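You operate a simulated robot arm through the tools that you are given. There is no shell and no other tool. Be economical: measure what you need, move in short steps, check, and stop when the job is done.

You are at the controls of a simulated robot arm. One attempt, no reset.

## Task
Put one level green spoon of tea in the small bowl.
Fine: lid off to the long platform; shake the spoon level over the tin and put it back; lid on the tin again. Set down upright: green spoon.

Only the result counts: the job must be done as asked and must still hold three seconds after the hand-in. Knocking over, shifting, dropping, spilling or breaking anything else fails it. Lids that push on must go on centred and level and be pressed home; caps that screw on are set level and turned clockwise until they are tight.

## Robot
A 7-joint arm with a two-finger parallel gripper, fixed in place. Base frame: the origin is at the foot of the arm, x ahead of it, y to its left, z up; the work surface is at about z = 0.85. Units: m, degrees, N and s.
With the tool pointing down near the work surface it reaches from about 0.3 to 0.7 m from the base axis. Its first joint turns from -66.0 to 66.0 degrees. Payload 1.57 kg.
Tool frame: the origin (TCP) lies between the finger pads and is the grasp point; the fingertips stand 0.03 m ahead of it; z points along the fingers, y is the line along which they close. Largest opening 0.11 m; finger width 0.024, thickness 0.012; the body of the gripper, 0.048 by 0.112 m, starts 0.078 m behind the TCP.
Orientation is that of the tool frame in the base frame, as a unit quaternion [w, x, y, z]. With the fingers straight down and closing along the base's y, the tool's x points along the base's -x, its y along +y and its z along -z.

## Interface
- The arm moves only by the tool drive_tool. Its argument "increments" is a list of rows, each an object of numbers (a shift or turn left out is 0, a gripper value left out holds the last): "fingers": the closure, from 0 (fully open) to 1 (shut); "tx", "ty", "tz": the shift along the tool's x, y, z in m; "ax", "ay", "az": the turn, a rotation vector about the tool's x, y, z in degrees. In form: [{"fingers": .., "tx": .., "ty": .., "tz": .., "ax": .., "ay": .., "az": ..}, ...]. A call has 1 to 12 rows; each row shifts and turns the commanded pose from where the row before left it, along the tool's axes as they then stand. Each row takes 0.2 s and may step no farther than 0.05 m and 8.6 degrees from the row before; otherwise, or with a gripper value out of range, the whole call is refused. A pose out of reach is approached as far as the arm can. The call stops where the force on the tool passes 40 N (or 10 N more than at its start, if that is more) or the arm is blocked; 0.2 s more then pass. Each finger travels about 0.108 m/s and halts on what it meets, pressing with about 28 N; the grip force reading is that of the motor and also rises with nothing between the fingers. The clock runs only during rows and for 0.2 s after the last one: add rows that do not move to give the fingers time. The reply holds the time, the measured pose of the TCP, the force on the tool along the base axes, the opening and the grip force, in the units named above and with some noise, with the torque about the TCP (base axes, N m) and any sound that the robot's microphone picked up.
- Cameras (640 x 400 px; columns grow to the right, rows downward): "scene" is fixed at [0.1369, -0.3815, 1.3969]; the picture's right is [0.95, -0.30, 0.00], its down [-0.19, -0.62, -0.76] and it looks along [0.23, 0.72, -0.65] (base axes); focal length 214 px, centre (320, 200). "wrist" rides on the gripper at [0.07, 0.016, -0.141] in the tool frame; the picture's right is [-0.23, 0.97, 0.00], its down [-0.86, -0.20, -0.48] and it looks along [-0.47, -0.11, 0.88] (tool axes); focal length 222 px, centre (320, 200). There is no depth. A picture from a camera that has moved, and an enlarged one, comes with that camera's place and axes in the base frame and with its lens.
- snapshot(camera): a new picture of that camera. No time passes.
- close_up(camera, box): a new picture of the part [left, top, right, bottom] of that camera's present view, enlarged. No time passes.
- finish_job(): hands the job in; it is judged then, once.

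Work in short steps. Places have to be worked out from the pictures, the camera data and where the tool is seen: move nearer, look again, correct. Check each grasp and each placing, and mend what went wrong. You have 120 turns and 76 pictures in all, those below and enlarged ones among them. Open the gripper and draw the arm clear of the work before you hand the job in, unless the task says otherwise; then end with one line.

The tools are called after "Request:" by a JSON object that holds its "name" and its "arguments". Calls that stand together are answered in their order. drive_tool: Moves the arm, as the interface text tells. Its arguments: {"type":"object","properties":{"increments":{"type":"array"}},"required":["increments"]} The other tools are called the same way: snapshot (camera) takes a picture; close_up (camera, box) takes an enlarged picture of a part of a camera's view; finish_job () hands the job in.

At the start:

```text
time_s: 0.0
tcp_pos: [0.3398, -0.0771, 1.2725]
tool_rot: [0.001, -0.001, 1.0, 0.001]
ft_force: [-0.1, 0.6, 0.4]
ft_torque: [0.01, -0.04, 0.01]
gripper_width: 0.11
gripper_force: 0.1
```

scene: 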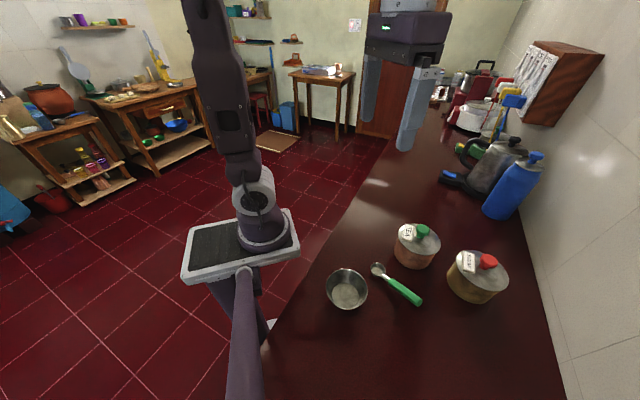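
wrist: 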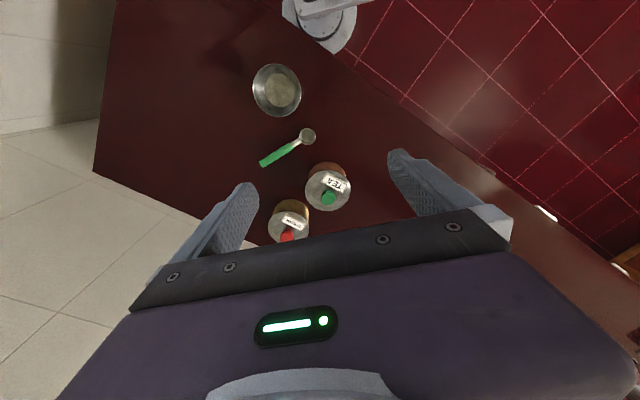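

I'll start with enlarged views of the work area to locate the tins, spoon, bowl and the long platform.

Request:
{"name": "close_up", "arguments": {"camera": "scene", "box": [300, 200, 540, 350]}}

Request:
{"name": "close_up", "arguments": {"camera": "wrist", "box": [220, 40, 400, 250]}}

Request:
{"name": "close_up", "arguments": {"camera": "scene", "box": [380, 40, 620, 220]}}

```text
2.67 times, centred on (420, 275) of scene
camera zoom: at [0.1369, -0.3815, 1.3969], right [0.95, -0.3, 0.0], down [-0.19, -0.62, -0.76], along [0.23, 0.72, -0.65], focal length 572 px, centre (53, 0)
```

zoom: 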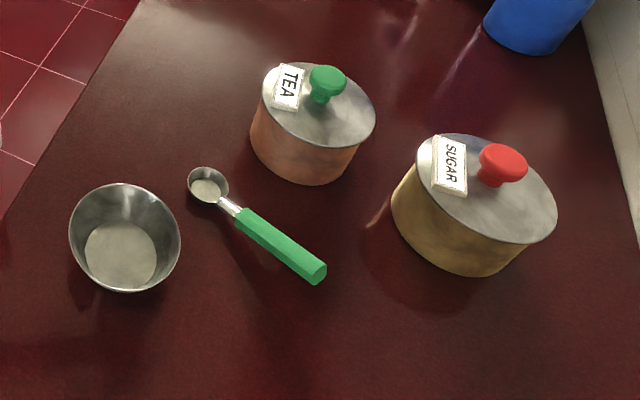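

```text
1.90 times, centred on (310, 145) of wrist
camera zoom: at [0.271, -0.0601, 1.4133], right [0.23, 0.97, 0.0], down [0.86, -0.2, 0.48], along [0.47, -0.11, -0.88], focal length 423 px, centre (339, 305)
```

zoom: 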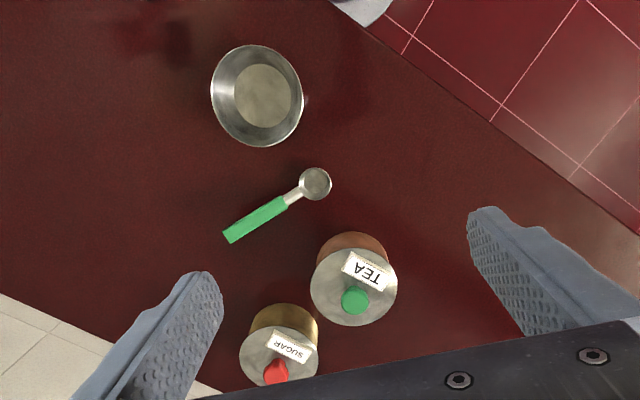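

```text
2.22 times, centred on (500, 130) of scene
camera zoom: at [0.1369, -0.3815, 1.3969], right [0.95, -0.3, 0.0], down [-0.19, -0.62, -0.76], along [0.23, 0.72, -0.65], focal length 477 px, centre (-80, 356)
```

zoom: 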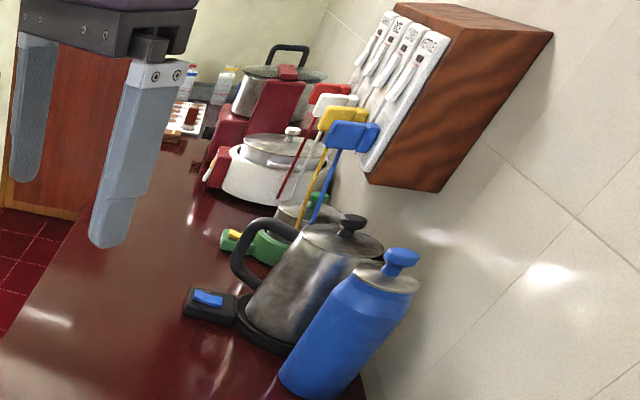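

Triangulating from both views: tea knob ≈ (0.52, -0.096, 0.945), bowl ≈ (0.275, -0.155), spoon scoop ≈ (0.388, -0.118) with its handle out to ≈ (0.436, -0.24). The counter itself is the only long platform in reach. I'll move above the tea knob and look again.

Request:
{"name": "drive_tool", "arguments": {"increments": [{"tx": -0.0297, "ty": -0.0032, "tz": 0.032}, {"tx": -0.0297, "ty": -0.0032, "tz": 0.032}, {"tx": -0.0297, "ty": -0.0032, "tz": 0.032}, {"tx": -0.0297, "ty": -0.0032, "tz": 0.032}, {"tx": -0.0297, "ty": -0.0032, "tz": 0.032}, {"tx": -0.0297, "ty": -0.0032, "tz": 0.032}, {}]}}

Request:
{"name": "snapshot", "arguments": {"camera": "wrist"}}

Request:
{"name": "snapshot", "arguments": {"camera": "scene"}}

```text
time_s: 1.6
tcp_pos: [0.5205, -0.0949, 1.0813]
tool_rot: [0.001, 0.0, 1.0, 0.001]
ft_force: [-0.9, 0.3, 0.5]
ft_torque: [0.0, -0.01, 0.03]
gripper_width: 0.1101
gripper_force: 0.1
```

```text
70 pictures are left
camera wrist: at [0.4511, -0.0788, 1.2225], right [0.23, 0.97, 0.0], down [0.85, -0.2, 0.48], along [0.47, -0.11, -0.88], focal length 222 px, centre (320, 200)
```

wrist: 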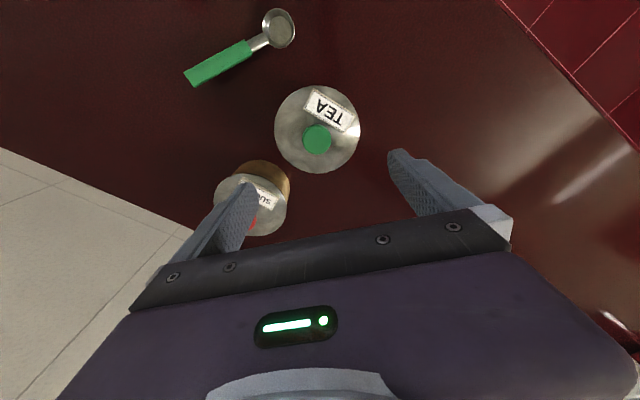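

```text
69 pictures are left
```

scene: 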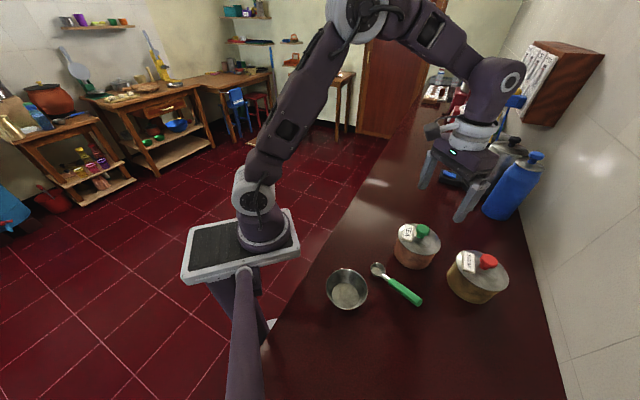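

Knob refined to (0.514, -0.097), top about z 0.95. I go down to z ≈ 0.962 and check before closing.

Request:
{"name": "drive_tool", "arguments": {"increments": [{"tx": 0.0065, "ty": -0.002, "tz": 0.04, "fingers": 0.3}, {"tz": 0.04}, {"tz": 0.025}, {"tz": 0.014}, {}]}}

Request:
{"name": "close_up", "arguments": {"camera": "wrist", "box": [160, 60, 480, 260]}}

Request:
{"name": "close_up", "arguments": {"camera": "scene", "box": [340, 160, 540, 310]}}

```text
time_s: 2.6
tcp_pos: [0.5131, -0.0984, 0.9689]
tool_rot: [0.002, 0.001, 1.0, -0.001]
ft_force: [-6.0, 0.1, 18.3]
ft_torque: [0.78, 0.31, 0.22]
gripper_width: 0.0772
gripper_force: 0.0
stopped in row 5: the force on the tool passed its limit at 69 N (the readings are from after the stop); the commanded pose is now the measured one
```

```text
2.00 times, centred on (320, 160) of wrist
camera zoom: at [0.4425, -0.0814, 1.1086], right [0.23, 0.97, 0.0], down [0.85, -0.2, 0.48], along [0.47, -0.11, -0.88], focal length 444 px, centre (320, 280)
```

zoom: 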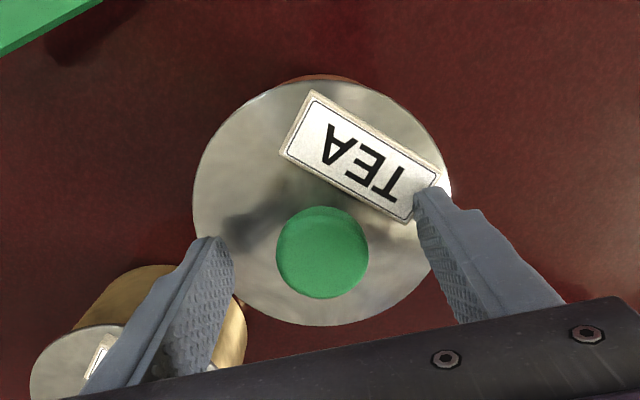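

```text
2.67 times, centred on (440, 235) of scene
camera zoom: at [0.1365, -0.3815, 1.397], right [0.95, -0.3, 0.0], down [-0.19, -0.62, -0.76], along [0.23, 0.72, -0.65], focal length 572 px, centre (0, 107)
```

zoom: 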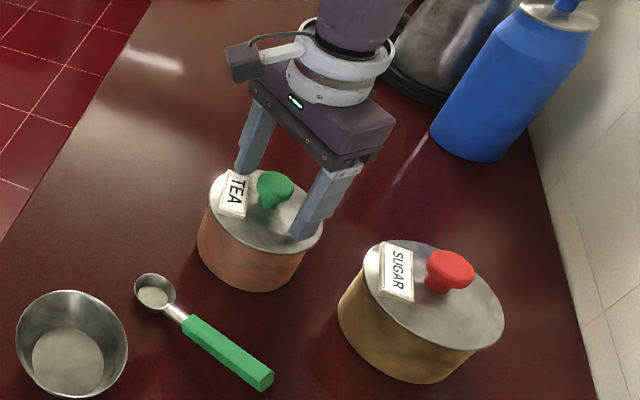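

The fingertips met the lid/label (lid top ≈ 0.938), no apparent displacement. Raise 5 mm and close on the knob.

Request:
{"name": "drive_tool", "arguments": {"increments": [{"tz": -0.005, "tx": 0.002, "ty": 0.001}, {"fingers": 0.5}, {"fingers": 0.65}, {"fingers": 0.8}, {"fingers": 0.8}, {}]}}

Request:
{"name": "close_up", "arguments": {"camera": "wrist", "box": [160, 60, 480, 260]}}

```text
time_s: 4.0
tcp_pos: [0.5107, -0.0977, 0.9723]
tool_rot: [0.003, 0.0, 1.0, -0.001]
ft_force: [-0.6, 0.2, 0.7]
ft_torque: [0.04, 0.0, 0.02]
gripper_width: 0.0317
gripper_force: 27.7
```

```text
2.00 times, centred on (320, 160) of wrist
camera zoom: at [0.4408, -0.0809, 1.1128], right [0.23, 0.97, 0.0], down [0.85, -0.2, 0.48], along [0.47, -0.11, -0.88], focal length 444 px, centre (320, 280)
```

zoom: 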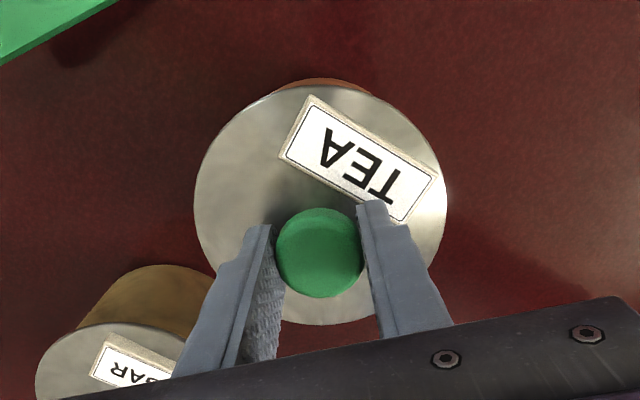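

Knob gripped (31.7 mm wide). I lift slowly straight up.

Request:
{"name": "drive_tool", "arguments": {"increments": [{"tz": -0.004, "fingers": 1.0}, {"tz": -0.006}, {"tz": -0.01}, {"tz": -0.02}, {"tz": -0.03}, {}]}}

Request:
{"name": "close_up", "arguments": {"camera": "scene", "box": [340, 160, 540, 310]}}

Request:
{"name": "snapshot", "arguments": {"camera": "wrist"}}

```text
time_s: 5.4
tcp_pos: [0.5112, -0.0966, 1.0433]
tool_rot: [0.003, 0.0, 1.0, -0.001]
ft_force: [0.3, 0.2, 0.4]
ft_torque: [0.01, 0.03, -0.02]
gripper_width: 0.0318
gripper_force: 27.9
```

```text
2.67 times, centred on (440, 235) of scene
camera zoom: at [0.1369, -0.3815, 1.3969], right [0.95, -0.3, 0.0], down [-0.19, -0.62, -0.76], along [0.23, 0.72, -0.65], focal length 572 px, centre (0, 107)
```

zoom: 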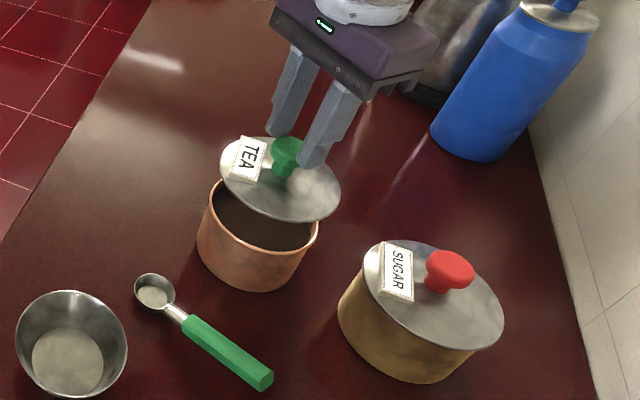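

```text
64 pictures are left
camera wrist: at [0.4402, -0.0798, 1.1844], right [0.23, 0.97, 0.0], down [0.85, -0.2, 0.48], along [0.47, -0.11, -0.88], focal length 222 px, centre (320, 200)
```

wrist: 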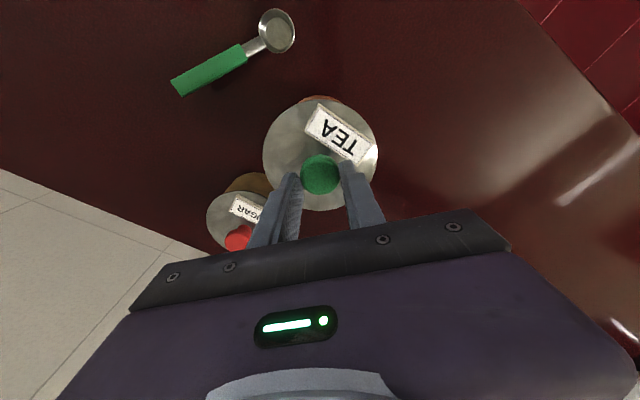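

Lid is off and level; the tin is well filled with tea. I carry the lid to free counter at about (0.56, 0.10) and lower.

Request:
{"name": "drive_tool", "arguments": {"increments": [{"tx": -0.0098, "ty": 0.0394}, {"tx": -0.0098, "ty": 0.0394}, {"tx": -0.0098, "ty": 0.0394}, {"tx": -0.0098, "ty": 0.0394}, {"tx": -0.0098, "ty": 0.0394}, {"tz": 0.04}, {"tz": 0.04}, {"tz": 0.03}, {"tz": 0.01}, {"tz": 0.005}, {}]}}

Request:
{"name": "close_up", "arguments": {"camera": "scene", "box": [340, 130, 540, 280]}}

```text
time_s: 7.8
tcp_pos: [0.5618, 0.0993, 0.9185]
tool_rot: [0.004, 0.0, 1.0, -0.002]
ft_force: [5.5, -2.7, 19.7]
ft_torque: [-0.05, -0.27, -0.04]
gripper_width: 0.0321
gripper_force: 27.8
```

```text
2.67 times, centred on (440, 205) of scene
camera zoom: at [0.1367, -0.3817, 1.3969], right [0.95, -0.3, 0.0], down [-0.19, -0.62, -0.76], along [0.23, 0.72, -0.65], focal length 572 px, centre (0, 187)
```

zoom: 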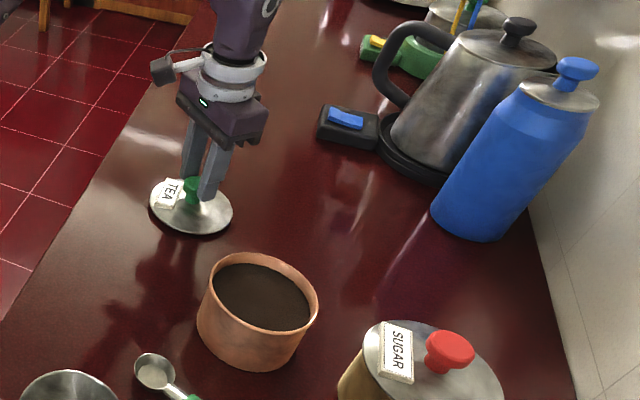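

Contact on the counter at TCP z 0.9185. I ease off slightly, open the fingers and rise.

Request:
{"name": "drive_tool", "arguments": {"increments": [{"tz": -0.002}, {"fingers": 0.6}, {"fingers": 0.45}, {}, {"tz": -0.02}, {"tz": -0.04}, {"tz": -0.05}, {"tz": -0.05}, {}]}}

Request:
{"name": "snapshot", "arguments": {"camera": "wrist"}}

Request:
{"name": "close_up", "arguments": {"camera": "scene", "box": [310, 190, 510, 315]}}

```text
time_s: 9.8
tcp_pos: [0.5594, 0.1005, 1.0778]
tool_rot: [0.003, 0.0, 1.0, -0.001]
ft_force: [0.4, 0.6, -0.2]
ft_torque: [0.0, -0.01, 0.0]
gripper_width: 0.0604
gripper_force: 0.1
```

```text
62 pictures are left
camera wrist: at [0.4892, 0.1163, 1.2183], right [0.23, 0.97, 0.0], down [0.85, -0.2, 0.48], along [0.47, -0.11, -0.88], focal length 222 px, centre (320, 200)
```

wrist: 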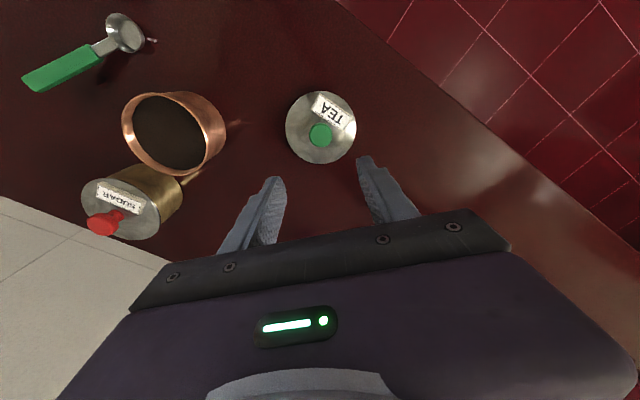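

```text
3.20 times, centred on (410, 252) of scene
camera zoom: at [0.1369, -0.3815, 1.3969], right [0.95, -0.3, 0.0], down [-0.19, -0.62, -0.76], along [0.23, 0.72, -0.65], focal length 686 px, centre (32, 32)
```

zoom: 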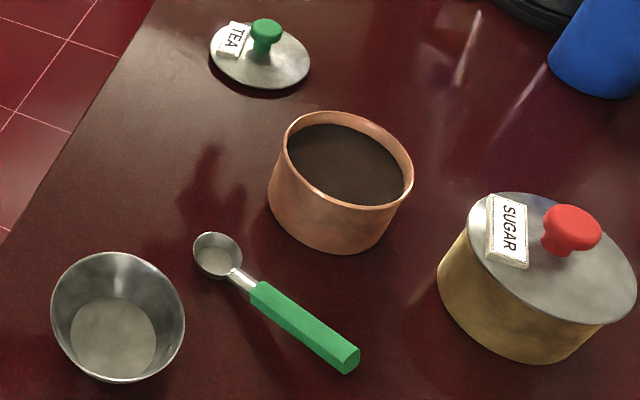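

Lid rests flat on the counter. The spoon's handle seems inclined upward. I move over the handle, then turn the fingers across it (yaw ≈ 77°).

Request:
{"name": "drive_tool", "arguments": {"increments": [{"tx": 0.0213, "ty": -0.0422}, {"tx": 0.0213, "ty": -0.0422}, {"tx": 0.0213, "ty": -0.0422}, {"tx": 0.0213, "ty": -0.0422}, {"tx": 0.0213, "ty": -0.0422}, {"tx": 0.0213, "ty": -0.0422}, {"tx": 0.0213, "ty": -0.0422}, {}]}}

Request:
{"name": "drive_tool", "arguments": {"increments": [{"az": 8.5}, {"az": 8.5}, {"az": 8.5}, {"az": 8.5}, {"az": 8.5}, {"az": 8.5}, {"az": 8.5}, {"az": 8.5}, {"az": 8.5}, {}]}}

Request:
{"name": "snapshot", "arguments": {"camera": "wrist"}}

Request:
{"name": "snapshot", "arguments": {"camera": "scene"}}

```text
time_s: 11.6
tcp_pos: [0.4078, -0.1958, 1.079]
tool_rot: [0.002, -0.001, 1.0, -0.001]
ft_force: [-2.2, 0.0, 0.3]
ft_torque: [0.02, -0.01, 0.0]
gripper_width: 0.0605
gripper_force: 0.0
```

```text
time_s: 13.8
tcp_pos: [0.411, -0.1952, 1.0791]
tool_rot: [0.002, 0.62, 0.785, 0.002]
ft_force: [0.2, -0.9, -0.2]
ft_torque: [0.03, -0.01, 0.0]
gripper_width: 0.0608
gripper_force: 0.1
```

```text
60 pictures are left
camera wrist: at [0.4099, -0.1229, 1.2197], right [1.0, 0.0, 0.01], down [0.0, -0.88, 0.48], along [0.01, -0.48, -0.88], focal length 222 px, centre (320, 200)
```

wrist: 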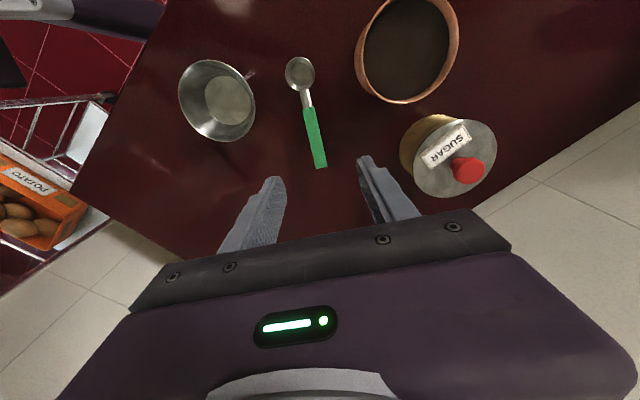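

```text
59 pictures are left
```

scene: 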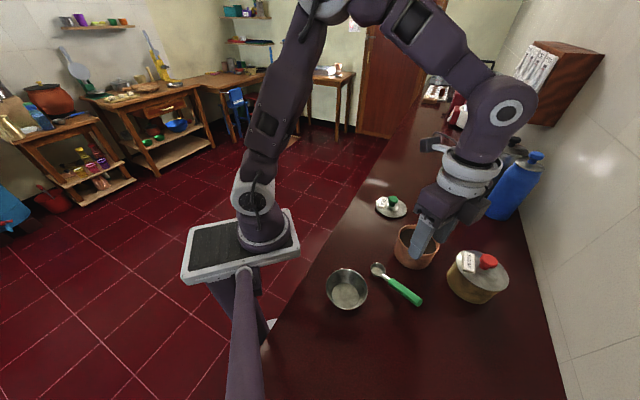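

Both views put the handle from (0.397, -0.163, 0.88) to (0.412, -0.24, 0.905), rising toward its end. I zoom in to verify its incline.

Request:
{"name": "close_up", "arguments": {"camera": "scene", "box": [364, 254, 428, 310]}}

Request:
{"name": "close_up", "arguments": {"camera": "wrist", "box": [270, 50, 370, 180]}}

```text
7.14 times, centred on (396, 282) of scene
camera zoom: at [0.1369, -0.3815, 1.3969], right [0.95, -0.3, 0.0], down [-0.19, -0.62, -0.76], along [0.23, 0.72, -0.65], focal length 1532 px, centre (-223, -386)
```

zoom: 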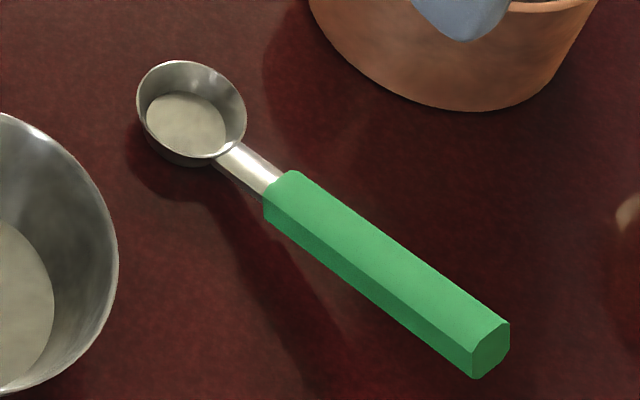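

```text
3.08 times, centred on (320, 115) of wrist
camera zoom: at [0.4099, -0.1229, 1.2197], right [1.0, 0.0, 0.01], down [0.0, -0.88, 0.48], along [0.01, -0.48, -0.88], focal length 684 px, centre (320, 462)
```

zoom: 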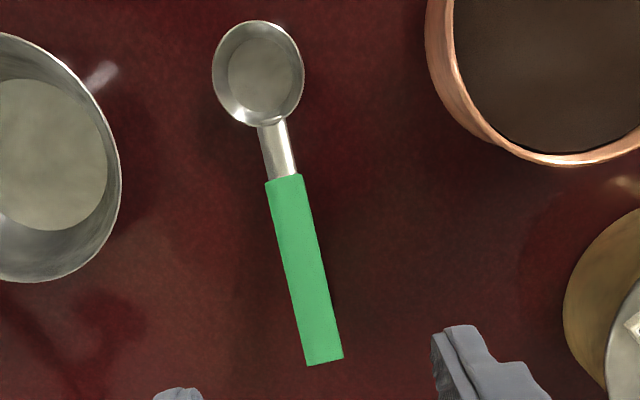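

The spoon is a flat-bottomed scoop with its handle rising ~15°. Grip point (0.406, -0.205, ~0.896). I go down there with fingers at 60 mm.

Request:
{"name": "drive_tool", "arguments": {"increments": [{"tx": -0.0086, "ty": -0.0072, "tz": 0.04}, {"tz": 0.045}, {"tz": 0.045}, {"tz": 0.035}, {"tz": 0.015}, {}]}}

Request:
{"name": "close_up", "arguments": {"camera": "wrist", "box": [200, 0, 440, 260]}}

Request:
{"name": "close_up", "arguments": {"camera": "scene", "box": [344, 234, 448, 320]}}

```text
time_s: 15.2
tcp_pos: [0.4075, -0.205, 0.8981]
tool_rot: [0.003, 0.619, 0.785, 0.001]
ft_force: [-0.9, 0.7, -0.2]
ft_torque: [-0.01, 0.02, 0.01]
gripper_width: 0.0604
gripper_force: 0.1
```

```text
1.54 times, centred on (320, 130) of wrist
camera zoom: at [0.4064, -0.1334, 1.04], right [1.0, 0.01, 0.01], down [0.0, -0.88, 0.48], along [0.01, -0.48, -0.88], focal length 342 px, centre (320, 308)
```

zoom: 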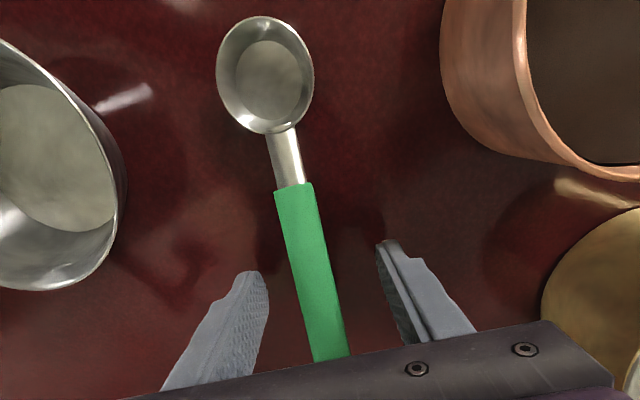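

```text
4.65 times, centred on (396, 277) of scene
camera zoom: at [0.1369, -0.3815, 1.3969], right [0.95, -0.3, 0.0], down [-0.19, -0.62, -0.76], along [0.23, 0.72, -0.65], focal length 998 px, centre (-34, -158)
```

zoom: 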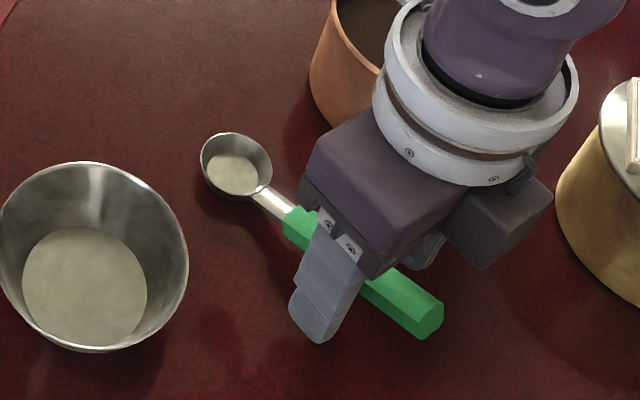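

Handle lies between the fingers, about 3 mm off-centre. Adjust and close gently.

Request:
{"name": "drive_tool", "arguments": {"increments": [{"ty": -0.003}, {"fingers": 0.6}, {"fingers": 0.7}, {"fingers": 0.8}, {"fingers": 0.88}, {"fingers": 1.0}, {}, {}]}}

Request:
{"name": "close_up", "arguments": {"camera": "wrist", "box": [200, 0, 440, 260]}}

```text
time_s: 17.0
tcp_pos: [0.4049, -0.2061, 0.8986]
tool_rot: [0.003, 0.619, 0.785, 0.002]
ft_force: [-0.5, 0.9, 0.4]
ft_torque: [-0.01, 0.01, -0.04]
gripper_width: 0.0171
gripper_force: 28.3
```

```text
1.54 times, centred on (320, 130) of wrist
camera zoom: at [0.4032, -0.134, 1.0398], right [1.0, 0.01, 0.01], down [0.0, -0.88, 0.48], along [0.01, -0.48, -0.88], focal length 342 px, centre (320, 308)
```

zoom: 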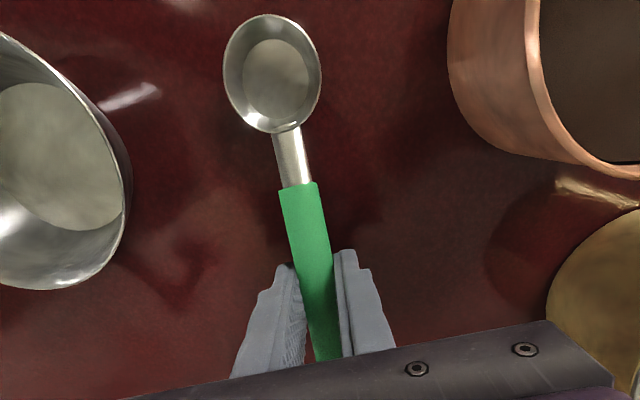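

Spoon gripped (17 mm). Rest pose recorded: TCP (0.405, -0.206, 0.8986). Lift straight up and check.

Request:
{"name": "drive_tool", "arguments": {"increments": [{"tz": -0.005}, {"tz": -0.015}, {"tz": -0.03}, {"tz": -0.04}, {"tz": -0.04}, {"tz": -0.03}, {}]}}

Request:
{"name": "close_up", "arguments": {"camera": "wrist", "box": [200, 0, 440, 260]}}

Request:
{"name": "close_up", "arguments": {"camera": "scene", "box": [320, 150, 520, 320]}}

```text
time_s: 18.6
tcp_pos: [0.4046, -0.2069, 1.0588]
tool_rot: [0.003, 0.619, 0.786, 0.002]
ft_force: [-0.5, 0.7, -0.2]
ft_torque: [-0.02, -0.01, 0.0]
gripper_width: 0.0169
gripper_force: 27.8
```

```text
1.54 times, centred on (320, 130) of wrist
camera zoom: at [0.4026, -0.1344, 1.2001], right [1.0, 0.01, 0.01], down [0.0, -0.88, 0.48], along [0.01, -0.48, -0.88], focal length 342 px, centre (320, 308)
```

zoom: 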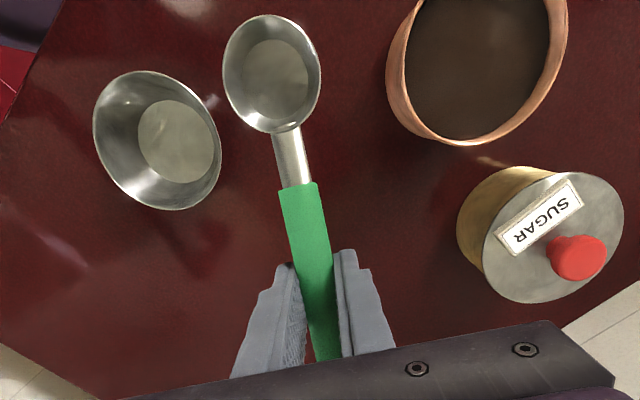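

```text
2.35 times, centred on (420, 235) of scene
camera zoom: at [0.1369, -0.3815, 1.3969], right [0.95, -0.3, 0.0], down [-0.19, -0.62, -0.76], along [0.23, 0.72, -0.65], focal length 505 px, centre (85, 118)
```

zoom: 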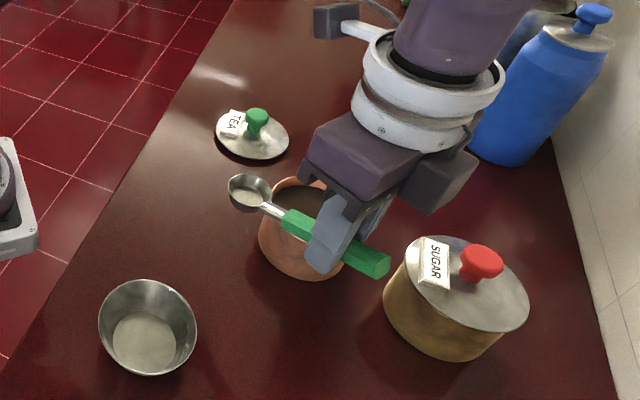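

Spoon is held firmly. Scoop centre sits at tool (+0.091, 0, +0.026). Before scooping, I test in free air (empty) whether the dumping tilt over the bowl is reachable: yaw back to heading 180° and position above the bowl.

Request:
{"name": "drive_tool", "arguments": {"increments": [{"az": -8.5, "tz": -0.005}, {"az": -8.5, "tz": -0.005}, {"az": -8.5, "tz": -0.005}, {"az": -8.5, "tz": -0.005}, {"az": -8.5, "tz": -0.005}, {"az": -8.5, "tz": -0.005}, {"az": -8.5, "tz": -0.005}, {"az": -8.5, "tz": -0.005}, {"az": -8.5}, {"tx": 0.02, "ty": 0.026}, {"tx": 0.019, "ty": 0.026}, {}]}}

Request:
{"name": "drive_tool", "arguments": {"increments": [{"ax": 8.5}, {"ax": 8.5}, {"ax": 8.5}, {"ax": 8.5}, {"ax": 8.5}, {"ax": 8.5}, {"ax": 8.5}, {"ax": 8.5}, {"ax": 8.5}, {"ax": 8.5}, {"ax": 8.5}, {"ax": 8.5}]}}

Request:
{"name": "snapshot", "arguments": {"camera": "scene"}}

```text
time_s: 21.2
tcp_pos: [0.365, -0.1533, 1.098]
tool_rot: [0.003, 0.001, 1.0, 0.0]
ft_force: [0.1, 0.3, -0.6]
ft_torque: [0.02, -0.05, 0.03]
gripper_width: 0.017
gripper_force: 28.3
```

```text
time_s: 23.8
tcp_pos: [0.3676, -0.1536, 1.0949]
tool_rot: [-0.005, -0.001, 0.862, -0.507]
ft_force: [-0.8, 0.5, 0.4]
ft_torque: [0.01, -0.02, -0.04]
gripper_width: 0.0171
gripper_force: 27.8
out of reach, approached as far as the arm can: row 7, 8, 9, 10, 11, 12
```

```text
51 pictures are left
```

scene: 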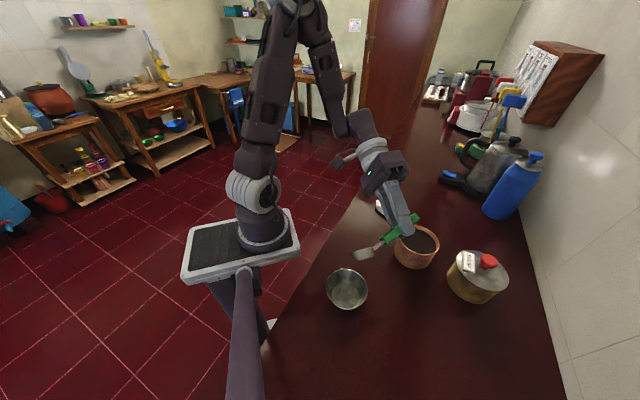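

Positive roll reaches only ~61°. I return and try the other side.

Request:
{"name": "drive_tool", "arguments": {"increments": [{"ax": -8.5}, {"ax": -8.5}, {"ax": -8.5}, {"ax": -8.5}, {"ax": -8.5}, {"ax": -8.5}, {"ax": -8.5}, {}]}}

```text
time_s: 25.6
tcp_pos: [0.3645, -0.1545, 1.0956]
tool_rot: [-0.005, 0.002, 1.0, -0.011]
ft_force: [-0.2, 0.0, -0.9]
ft_torque: [0.02, -0.03, 0.03]
gripper_width: 0.0168
gripper_force: 28.7
```

The command clips to what was reached, good. Now negative roll.

Request:
{"name": "drive_tool", "arguments": {"increments": [{"ax": -8.5}, {"ax": -8.5}, {"ax": -8.5}, {"ax": -8.5}, {"ax": -8.5}, {"ax": -8.5}, {"ax": -8.5}, {"ax": -8.5}, {"ax": -8.5}, {"ax": -8.5}, {"ax": -8.5}, {"ax": -8.5}]}}

```text
time_s: 28.2
tcp_pos: [0.3709, -0.1289, 1.0858]
tool_rot: [-0.002, 0.006, 0.638, 0.77]
ft_force: [-0.3, -0.3, -1.1]
ft_torque: [0.0, -0.03, -0.01]
gripper_width: 0.017
gripper_force: 28.1
out of reach, approached as far as the arm can: row 11, 12
```

Negative roll reaches ~100° (clean to ~90°), enough for dumping. Return to level and go over the tin.

Request:
{"name": "drive_tool", "arguments": {"increments": [{"ax": 8.39}, {"ax": 8.39}, {"ax": 8.39}, {"ax": 8.39}, {"ax": 8.39}, {"ax": 8.39}, {"ax": 8.39}, {"ax": 8.39}, {"ax": 8.39}, {"ax": 8.39}, {"ax": 8.39}, {"ax": 8.39}]}}

```text
time_s: 30.8
tcp_pos: [0.3714, -0.1292, 1.0867]
tool_rot: [-0.004, 0.003, 1.0, -0.001]
ft_force: [0.4, -1.0, 0.5]
ft_torque: [0.02, -0.03, -0.01]
gripper_width: 0.0168
gripper_force: 27.9
```

Level again. Now go above the tin with TCP (0.575, -0.098, 1.10) and pitch the scoop 45° down.

Request:
{"name": "drive_tool", "arguments": {"increments": [{"tx": -0.0407, "ty": 0.0062, "tz": -0.003}, {"tx": -0.0407, "ty": 0.0062, "tz": -0.003}, {"tx": -0.0407, "ty": 0.0062, "tz": -0.003}, {"tx": -0.0407, "ty": 0.0062, "tz": -0.003}, {"tx": -0.0407, "ty": 0.0062, "tz": -0.003}, {"ay": -7.5}, {"ay": -7.5}, {"ay": -7.5}, {"ay": -7.5}, {"ay": -7.5}, {"ay": -7.5}, {}]}}

Request:
{"name": "close_up", "arguments": {"camera": "scene", "box": [340, 130, 540, 290]}}

Request:
{"name": "snapshot", "arguments": {"camera": "wrist"}}

```text
time_s: 33.4
tcp_pos: [0.5762, -0.0994, 1.0996]
tool_rot: [0.379, 0.001, 0.926, -0.002]
ft_force: [1.0, -0.2, -0.5]
ft_torque: [-0.01, -0.03, 0.01]
gripper_width: 0.0169
gripper_force: 28.2
```

```text
2.50 times, centred on (440, 210) of scene
camera zoom: at [0.1369, -0.3815, 1.3969], right [0.95, -0.3, 0.0], down [-0.19, -0.62, -0.76], along [0.23, 0.72, -0.65], focal length 536 px, centre (20, 175)
```

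zoom: 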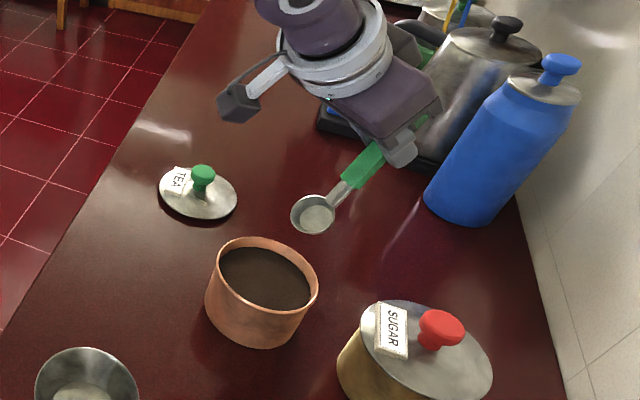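

```text
49 pictures are left
camera wrist: at [0.4261, -0.0823, 1.1514], right [0.17, 0.97, 0.16], down [0.27, -0.2, 0.94], along [0.95, -0.11, -0.3], focal length 222 px, centre (320, 200)
```

wrist: 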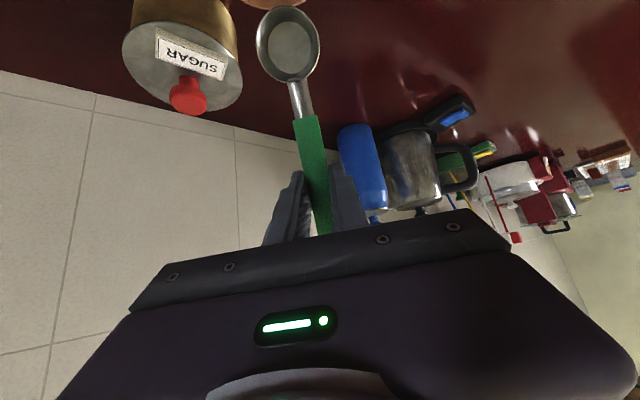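

Pitch is good and scoop is over the tin as computed. I lower into the tea in steps (down 0.113 m).

Request:
{"name": "drive_tool", "arguments": {"increments": [{"tx": 0.021, "tz": 0.0212}, {"tx": 0.021, "tz": 0.0212}, {"tx": 0.014, "tz": 0.0143}, {"tx": 0.0105, "tz": 0.0106}, {"tx": 0.007, "tz": 0.0071}, {"tx": 0.0055, "tz": 0.0055}, {}]}}

Request:
{"name": "close_up", "arguments": {"camera": "scene", "box": [350, 180, 480, 290]}}

```text
time_s: 35.0
tcp_pos: [0.5716, -0.0991, 0.9877]
tool_rot: [0.378, 0.002, 0.926, -0.002]
ft_force: [-0.9, 1.1, 0.9]
ft_torque: [0.01, 0.11, -0.04]
gripper_width: 0.0169
gripper_force: 28.0
```

```text
3.64 times, centred on (415, 235) of scene
camera zoom: at [0.1368, -0.3815, 1.3969], right [0.95, -0.3, 0.0], down [-0.19, -0.62, -0.76], along [0.23, 0.72, -0.65], focal length 780 px, centre (-26, 73)
```

zoom: 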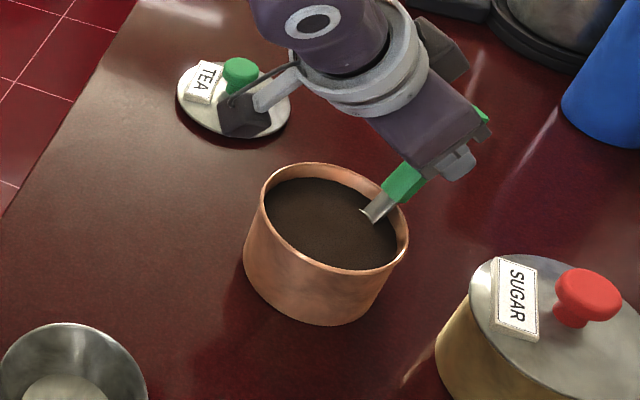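

Scoop is buried in the tea with negligible force. Push forward 27 mm, then level out while lifting.

Request:
{"name": "drive_tool", "arguments": {"increments": [{"tx": 0.0048, "tz": -0.0047}, {"tx": 0.0048, "tz": -0.0047}, {"tx": 0.0048, "tz": -0.0047}, {"tx": 0.0048, "tz": -0.0047}, {"tx": -0.0052, "tz": 0.0098, "ay": 7.5}, {"tx": -0.0058, "tz": 0.0095, "ay": 7.5}, {"tx": -0.0073, "tz": 0.0079, "ay": 7.5}, {"tx": -0.0091, "tz": 0.004, "ay": 7.5}, {"tx": -0.0091, "tz": -0.0007, "ay": 7.5}, {"tx": -0.0071, "tz": -0.0074, "ay": 7.5}, {"tz": -0.01}, {}]}}

Request:
{"name": "close_up", "arguments": {"camera": "scene", "box": [350, 180, 480, 290]}}

Request:
{"name": "close_up", "arguments": {"camera": "wrist", "box": [200, 0, 440, 260]}}

```text
time_s: 37.6
tcp_pos: [0.6031, -0.0995, 0.9968]
tool_rot: [-0.005, 0.003, 1.0, -0.001]
ft_force: [-0.7, 0.2, -0.4]
ft_torque: [-0.01, -0.02, 0.01]
gripper_width: 0.0169
gripper_force: 27.8
```

```text
3.64 times, centred on (415, 235) of scene
camera zoom: at [0.1369, -0.3815, 1.3969], right [0.95, -0.3, 0.0], down [-0.19, -0.62, -0.76], along [0.23, 0.72, -0.65], focal length 780 px, centre (-26, 73)
```

zoom: 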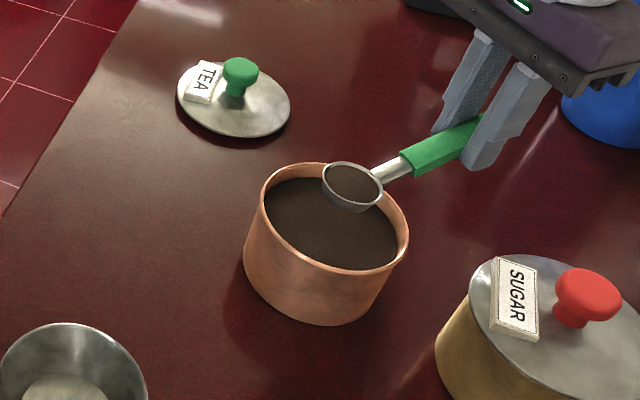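

```text
1.54 times, centred on (320, 130) of wrist
camera zoom: at [0.5357, -0.0833, 1.1392], right [0.23, 0.97, 0.0], down [0.86, -0.2, 0.47], along [0.46, -0.11, -0.88], focal length 342 px, centre (320, 308)
```

zoom: 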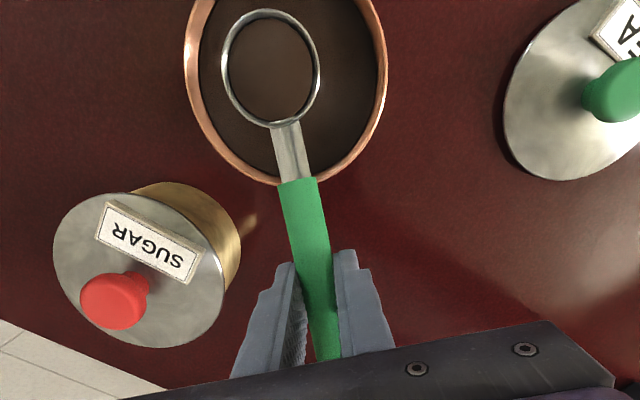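

The scoop is full. Closer look at whether it is heaped.

Request:
{"name": "close_up", "arguments": {"camera": "scene", "box": [405, 205, 445, 235]}}

Request:
{"name": "close_up", "arguments": {"camera": "wrist", "box": [270, 0, 330, 40]}}

```text
13.33 times, centred on (425, 220) of scene
camera zoom: at [0.1369, -0.3815, 1.3969], right [0.95, -0.3, 0.0], down [-0.19, -0.62, -0.76], along [0.23, 0.72, -0.65], focal length 2860 px, centre (-1080, -67)
```

zoom: 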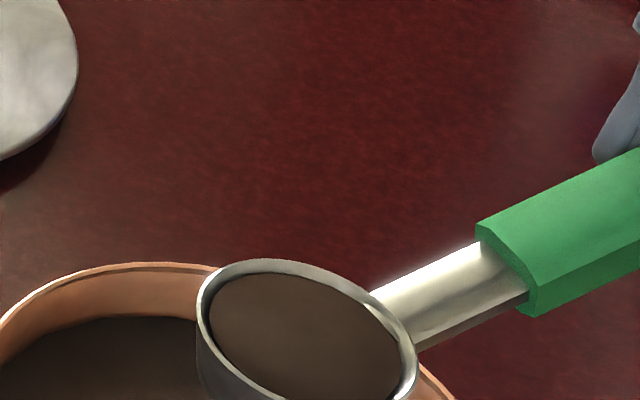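

```text
10.00 times, centred on (300, 20) of wrist
camera zoom: at [0.5357, -0.0833, 1.1392], right [0.23, 0.97, 0.0], down [0.86, -0.2, 0.47], along [0.46, -0.11, -0.88], focal length 2221 px, centre (520, 2000)
```

zoom: 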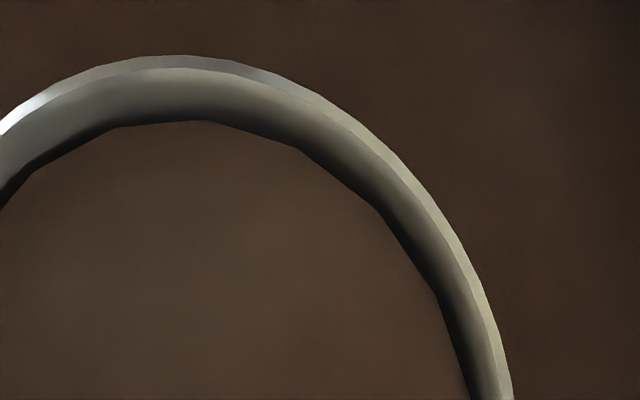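

I need the whole cup rim in one enlarged view to judge the fill level.

Request:
{"name": "close_up", "arguments": {"camera": "wrist", "box": [270, 0, 340, 60]}}

Request:
{"name": "close_up", "arguments": {"camera": "scene", "box": [410, 215, 438, 243]}}

```text
6.67 times, centred on (305, 30) of wrist
camera zoom: at [0.5357, -0.0833, 1.1392], right [0.23, 0.97, 0.0], down [0.86, -0.2, 0.47], along [0.46, -0.11, -0.88], focal length 1481 px, centre (420, 1333)
```

zoom: 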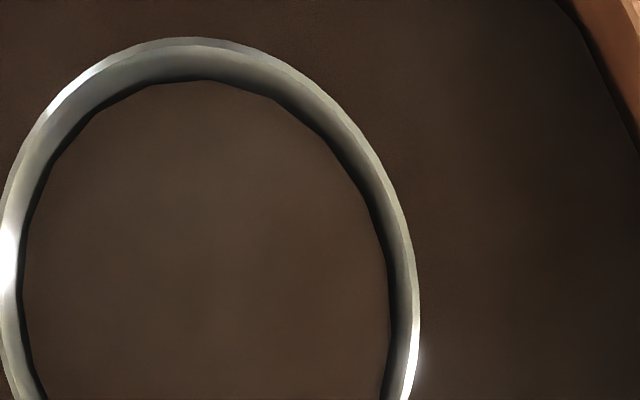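

```text
14.29 times, centred on (424, 229) of scene
camera zoom: at [0.1369, -0.3815, 1.3969], right [0.95, -0.3, 0.0], down [-0.19, -0.62, -0.76], along [0.23, 0.72, -0.65], focal length 3064 px, centre (-1166, -214)
```

zoom: 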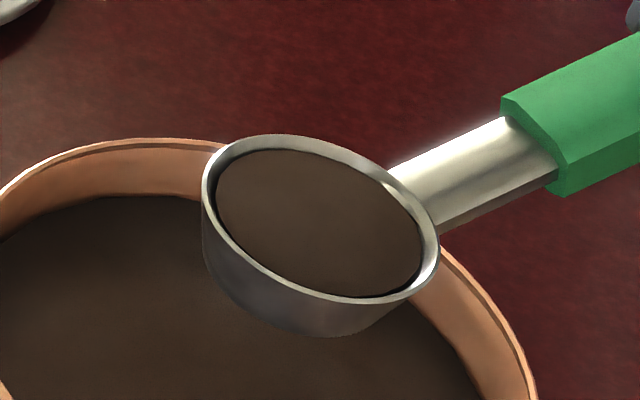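

Surface sits about at the rim, not visibly domed. I'll do a mild shake over the tin as asked and see whether anything changes.

Request:
{"name": "drive_tool", "arguments": {"increments": [{"ty": 0.006}, {"ty": -0.012}, {"ty": 0.012}, {"ty": -0.012}, {"ty": 0.012}, {"ty": -0.012}, {"ty": 0.006}, {}, {}]}}

Request:
{"name": "close_up", "arguments": {"camera": "scene", "box": [410, 215, 438, 243]}}

```text
time_s: 39.6
tcp_pos: [0.6034, -0.1004, 0.9981]
tool_rot: [-0.005, 0.002, 1.0, -0.001]
ft_force: [0.3, -0.6, 0.0]
ft_torque: [0.0, -0.05, 0.01]
gripper_width: 0.0168
gripper_force: 28.0
```

```text
14.29 times, centred on (424, 229) of scene
camera zoom: at [0.1369, -0.3815, 1.3969], right [0.95, -0.3, 0.0], down [-0.19, -0.62, -0.76], along [0.23, 0.72, -0.65], focal length 3064 px, centre (-1166, -214)
```

zoom: 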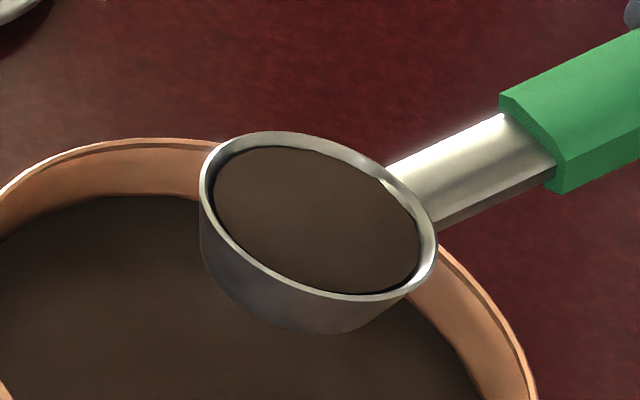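

No change from shaking. To be sure it isn't underfilled, I re-scoop deeper: reverse the path into the tea, back up and go 10 mm lower.

Request:
{"name": "drive_tool", "arguments": {"increments": [{"tz": 0.007}, {"tx": 0.0061, "tz": 0.0083, "ay": -7.5}, {"tx": 0.0089, "tz": 0.0019, "ay": -7.5}, {"tx": 0.0096, "tz": -0.0028, "ay": -7.5}, {"tx": 0.0083, "tz": -0.0069, "ay": -7.5}, {"tx": 0.007, "tz": -0.0087, "ay": -7.5}, {"tx": 0.0064, "tz": -0.0091, "ay": -7.5}, {"tx": -0.0042, "tz": 0.009}, {"tx": -0.0042, "tz": 0.009}, {"tx": -0.0042, "tz": 0.009}, {}]}}

Request:
{"name": "close_up", "arguments": {"camera": "scene", "box": [350, 180, 480, 290]}}

```text
time_s: 42.0
tcp_pos: [0.5761, -0.1004, 0.9799]
tool_rot: [0.377, 0.002, 0.926, -0.002]
ft_force: [-3.0, -0.2, 0.5]
ft_torque: [0.03, 0.12, -0.01]
gripper_width: 0.0169
gripper_force: 28.3
```

```text
3.64 times, centred on (415, 235) of scene
camera zoom: at [0.1368, -0.3815, 1.3969], right [0.95, -0.3, 0.0], down [-0.19, -0.62, -0.76], along [0.23, 0.72, -0.65], focal length 780 px, centre (-26, 73)
```

zoom: 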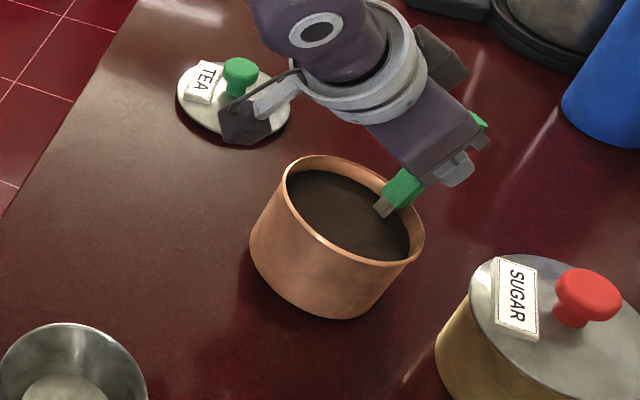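

The tin is being tipped by the handle bearing on its rim – reverse that last drag at once.

Request:
{"name": "drive_tool", "arguments": {"increments": [{"tx": 0.0021, "tz": -0.0045}, {"tx": 0.0021, "tz": -0.0045}, {"tx": 0.0021, "tz": -0.0045}, {"tx": 0.0021, "tz": -0.0045}, {"tx": 0.0021, "tz": -0.0045}, {}]}}

Request:
{"name": "close_up", "arguments": {"camera": "scene", "box": [350, 180, 480, 290]}}

```text
time_s: 43.4
tcp_pos: [0.5525, -0.1003, 0.9889]
tool_rot: [0.379, 0.003, 0.925, -0.001]
ft_force: [0.1, -0.6, -1.7]
ft_torque: [0.01, -0.01, -0.02]
gripper_width: 0.0168
gripper_force: 27.7
```

```text
3.64 times, centred on (415, 235) of scene
camera zoom: at [0.1369, -0.3815, 1.3969], right [0.95, -0.3, 0.0], down [-0.19, -0.62, -0.76], along [0.23, 0.72, -0.65], focal length 780 px, centre (-26, 73)
```

zoom: 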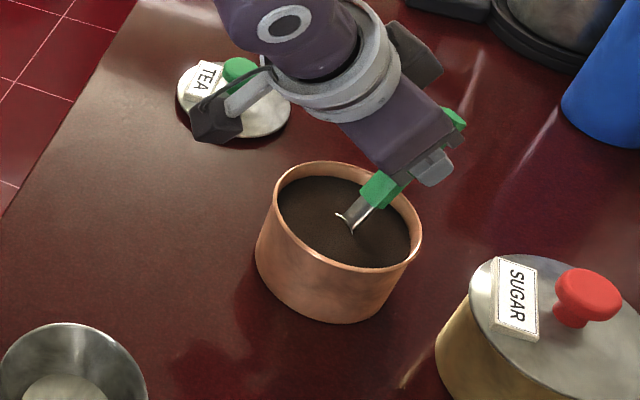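

The tin sits flat again, shifted ~1 cm in +x, nothing spilled (I can nudge it back later). New tin centre ≈ (0.521, -0.101). Repeat the scoop with adequate wall clearance: back slightly, down, forward, level out.

Request:
{"name": "drive_tool", "arguments": {"increments": [{"tx": -0.0017, "tz": 0.0117}, {"tx": 0.0052, "tz": -0.0052}, {"tx": 0.0052, "tz": -0.0052}, {"tx": 0.0052, "tz": -0.0052}, {"tx": -0.0066, "tz": 0.0126, "ay": 7.5}, {"tx": -0.0088, "tz": 0.0106, "ay": 7.5}, {"tx": -0.0104, "tz": 0.0086, "ay": 7.5}, {"tx": -0.0123, "tz": 0.0043, "ay": 7.5}, {"tx": -0.0118, "tz": -0.0031, "ay": 7.5}, {"tx": -0.0091, "tz": -0.0071, "ay": 7.5}, {"tz": -0.012}, {}]}}

Request:
{"name": "close_up", "arguments": {"camera": "scene", "box": [350, 180, 480, 290]}}

Request:
{"name": "close_up", "arguments": {"camera": "scene", "box": [414, 213, 442, 241]}}

```text
time_s: 46.0
tcp_pos: [0.6121, -0.0994, 0.9971]
tool_rot: [-0.005, 0.002, 1.0, -0.001]
ft_force: [-0.4, -0.6, -0.5]
ft_torque: [0.01, -0.04, 0.0]
gripper_width: 0.0168
gripper_force: 28.3
```

```text
3.64 times, centred on (415, 235) of scene
camera zoom: at [0.1369, -0.3815, 1.3969], right [0.95, -0.3, 0.0], down [-0.19, -0.62, -0.76], along [0.23, 0.72, -0.65], focal length 780 px, centre (-26, 73)
```

zoom: 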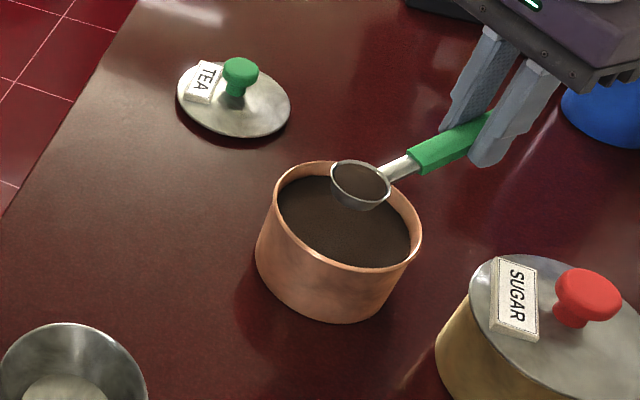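

```text
14.29 times, centred on (428, 227) of scene
camera zoom: at [0.1369, -0.3815, 1.3969], right [0.95, -0.3, 0.0], down [-0.19, -0.62, -0.76], along [0.23, 0.72, -0.65], focal length 3064 px, centre (-1223, -186)
```

zoom: 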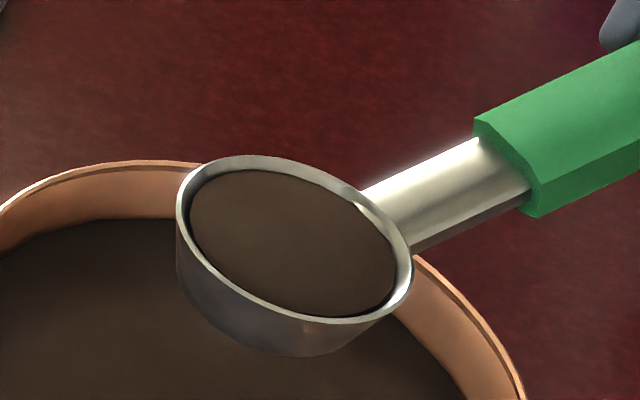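

Fill looks the same as before, so it is full to about the rim. A brisker shake over the tin removes any surplus.

Request:
{"name": "drive_tool", "arguments": {"increments": [{"ty": 0.01}, {"ty": -0.02}, {"ty": 0.02}, {"ty": -0.02}, {"ty": 0.02}, {"ty": -0.02}, {"ty": 0.02}, {"ty": -0.02}, {"ty": 0.01}, {}, {}]}}

Request:
{"name": "close_up", "arguments": {"camera": "scene", "box": [414, 213, 442, 241]}}

Request:
{"name": "close_up", "arguments": {"camera": "wrist", "box": [270, 0, 340, 60]}}

```text
time_s: 48.4
tcp_pos: [0.6106, -0.0991, 0.9988]
tool_rot: [-0.005, 0.003, 1.0, -0.001]
ft_force: [-0.4, 0.0, -0.6]
ft_torque: [0.01, -0.04, -0.02]
gripper_width: 0.017
gripper_force: 28.2
```

```text
14.29 times, centred on (428, 227) of scene
camera zoom: at [0.1369, -0.3815, 1.3969], right [0.95, -0.3, 0.0], down [-0.19, -0.62, -0.76], along [0.23, 0.72, -0.65], focal length 3064 px, centre (-1223, -186)
```

zoom: 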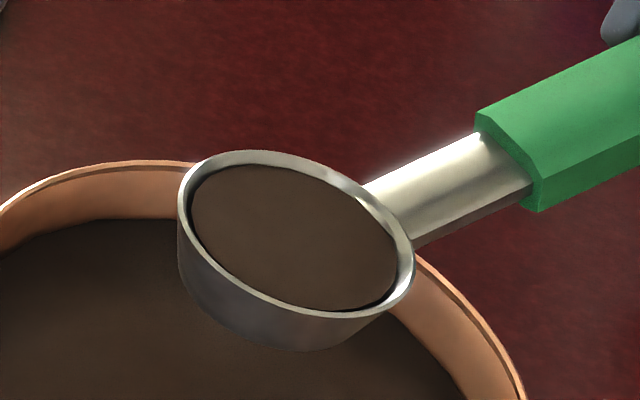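

```text
6.67 times, centred on (305, 30) of wrist
camera zoom: at [0.5438, -0.0821, 1.1402], right [0.23, 0.97, 0.0], down [0.86, -0.2, 0.47], along [0.46, -0.11, -0.88], focal length 1481 px, centre (420, 1333)
```

zoom: 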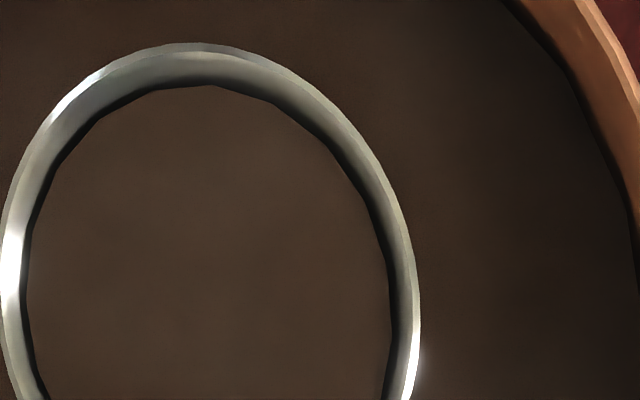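

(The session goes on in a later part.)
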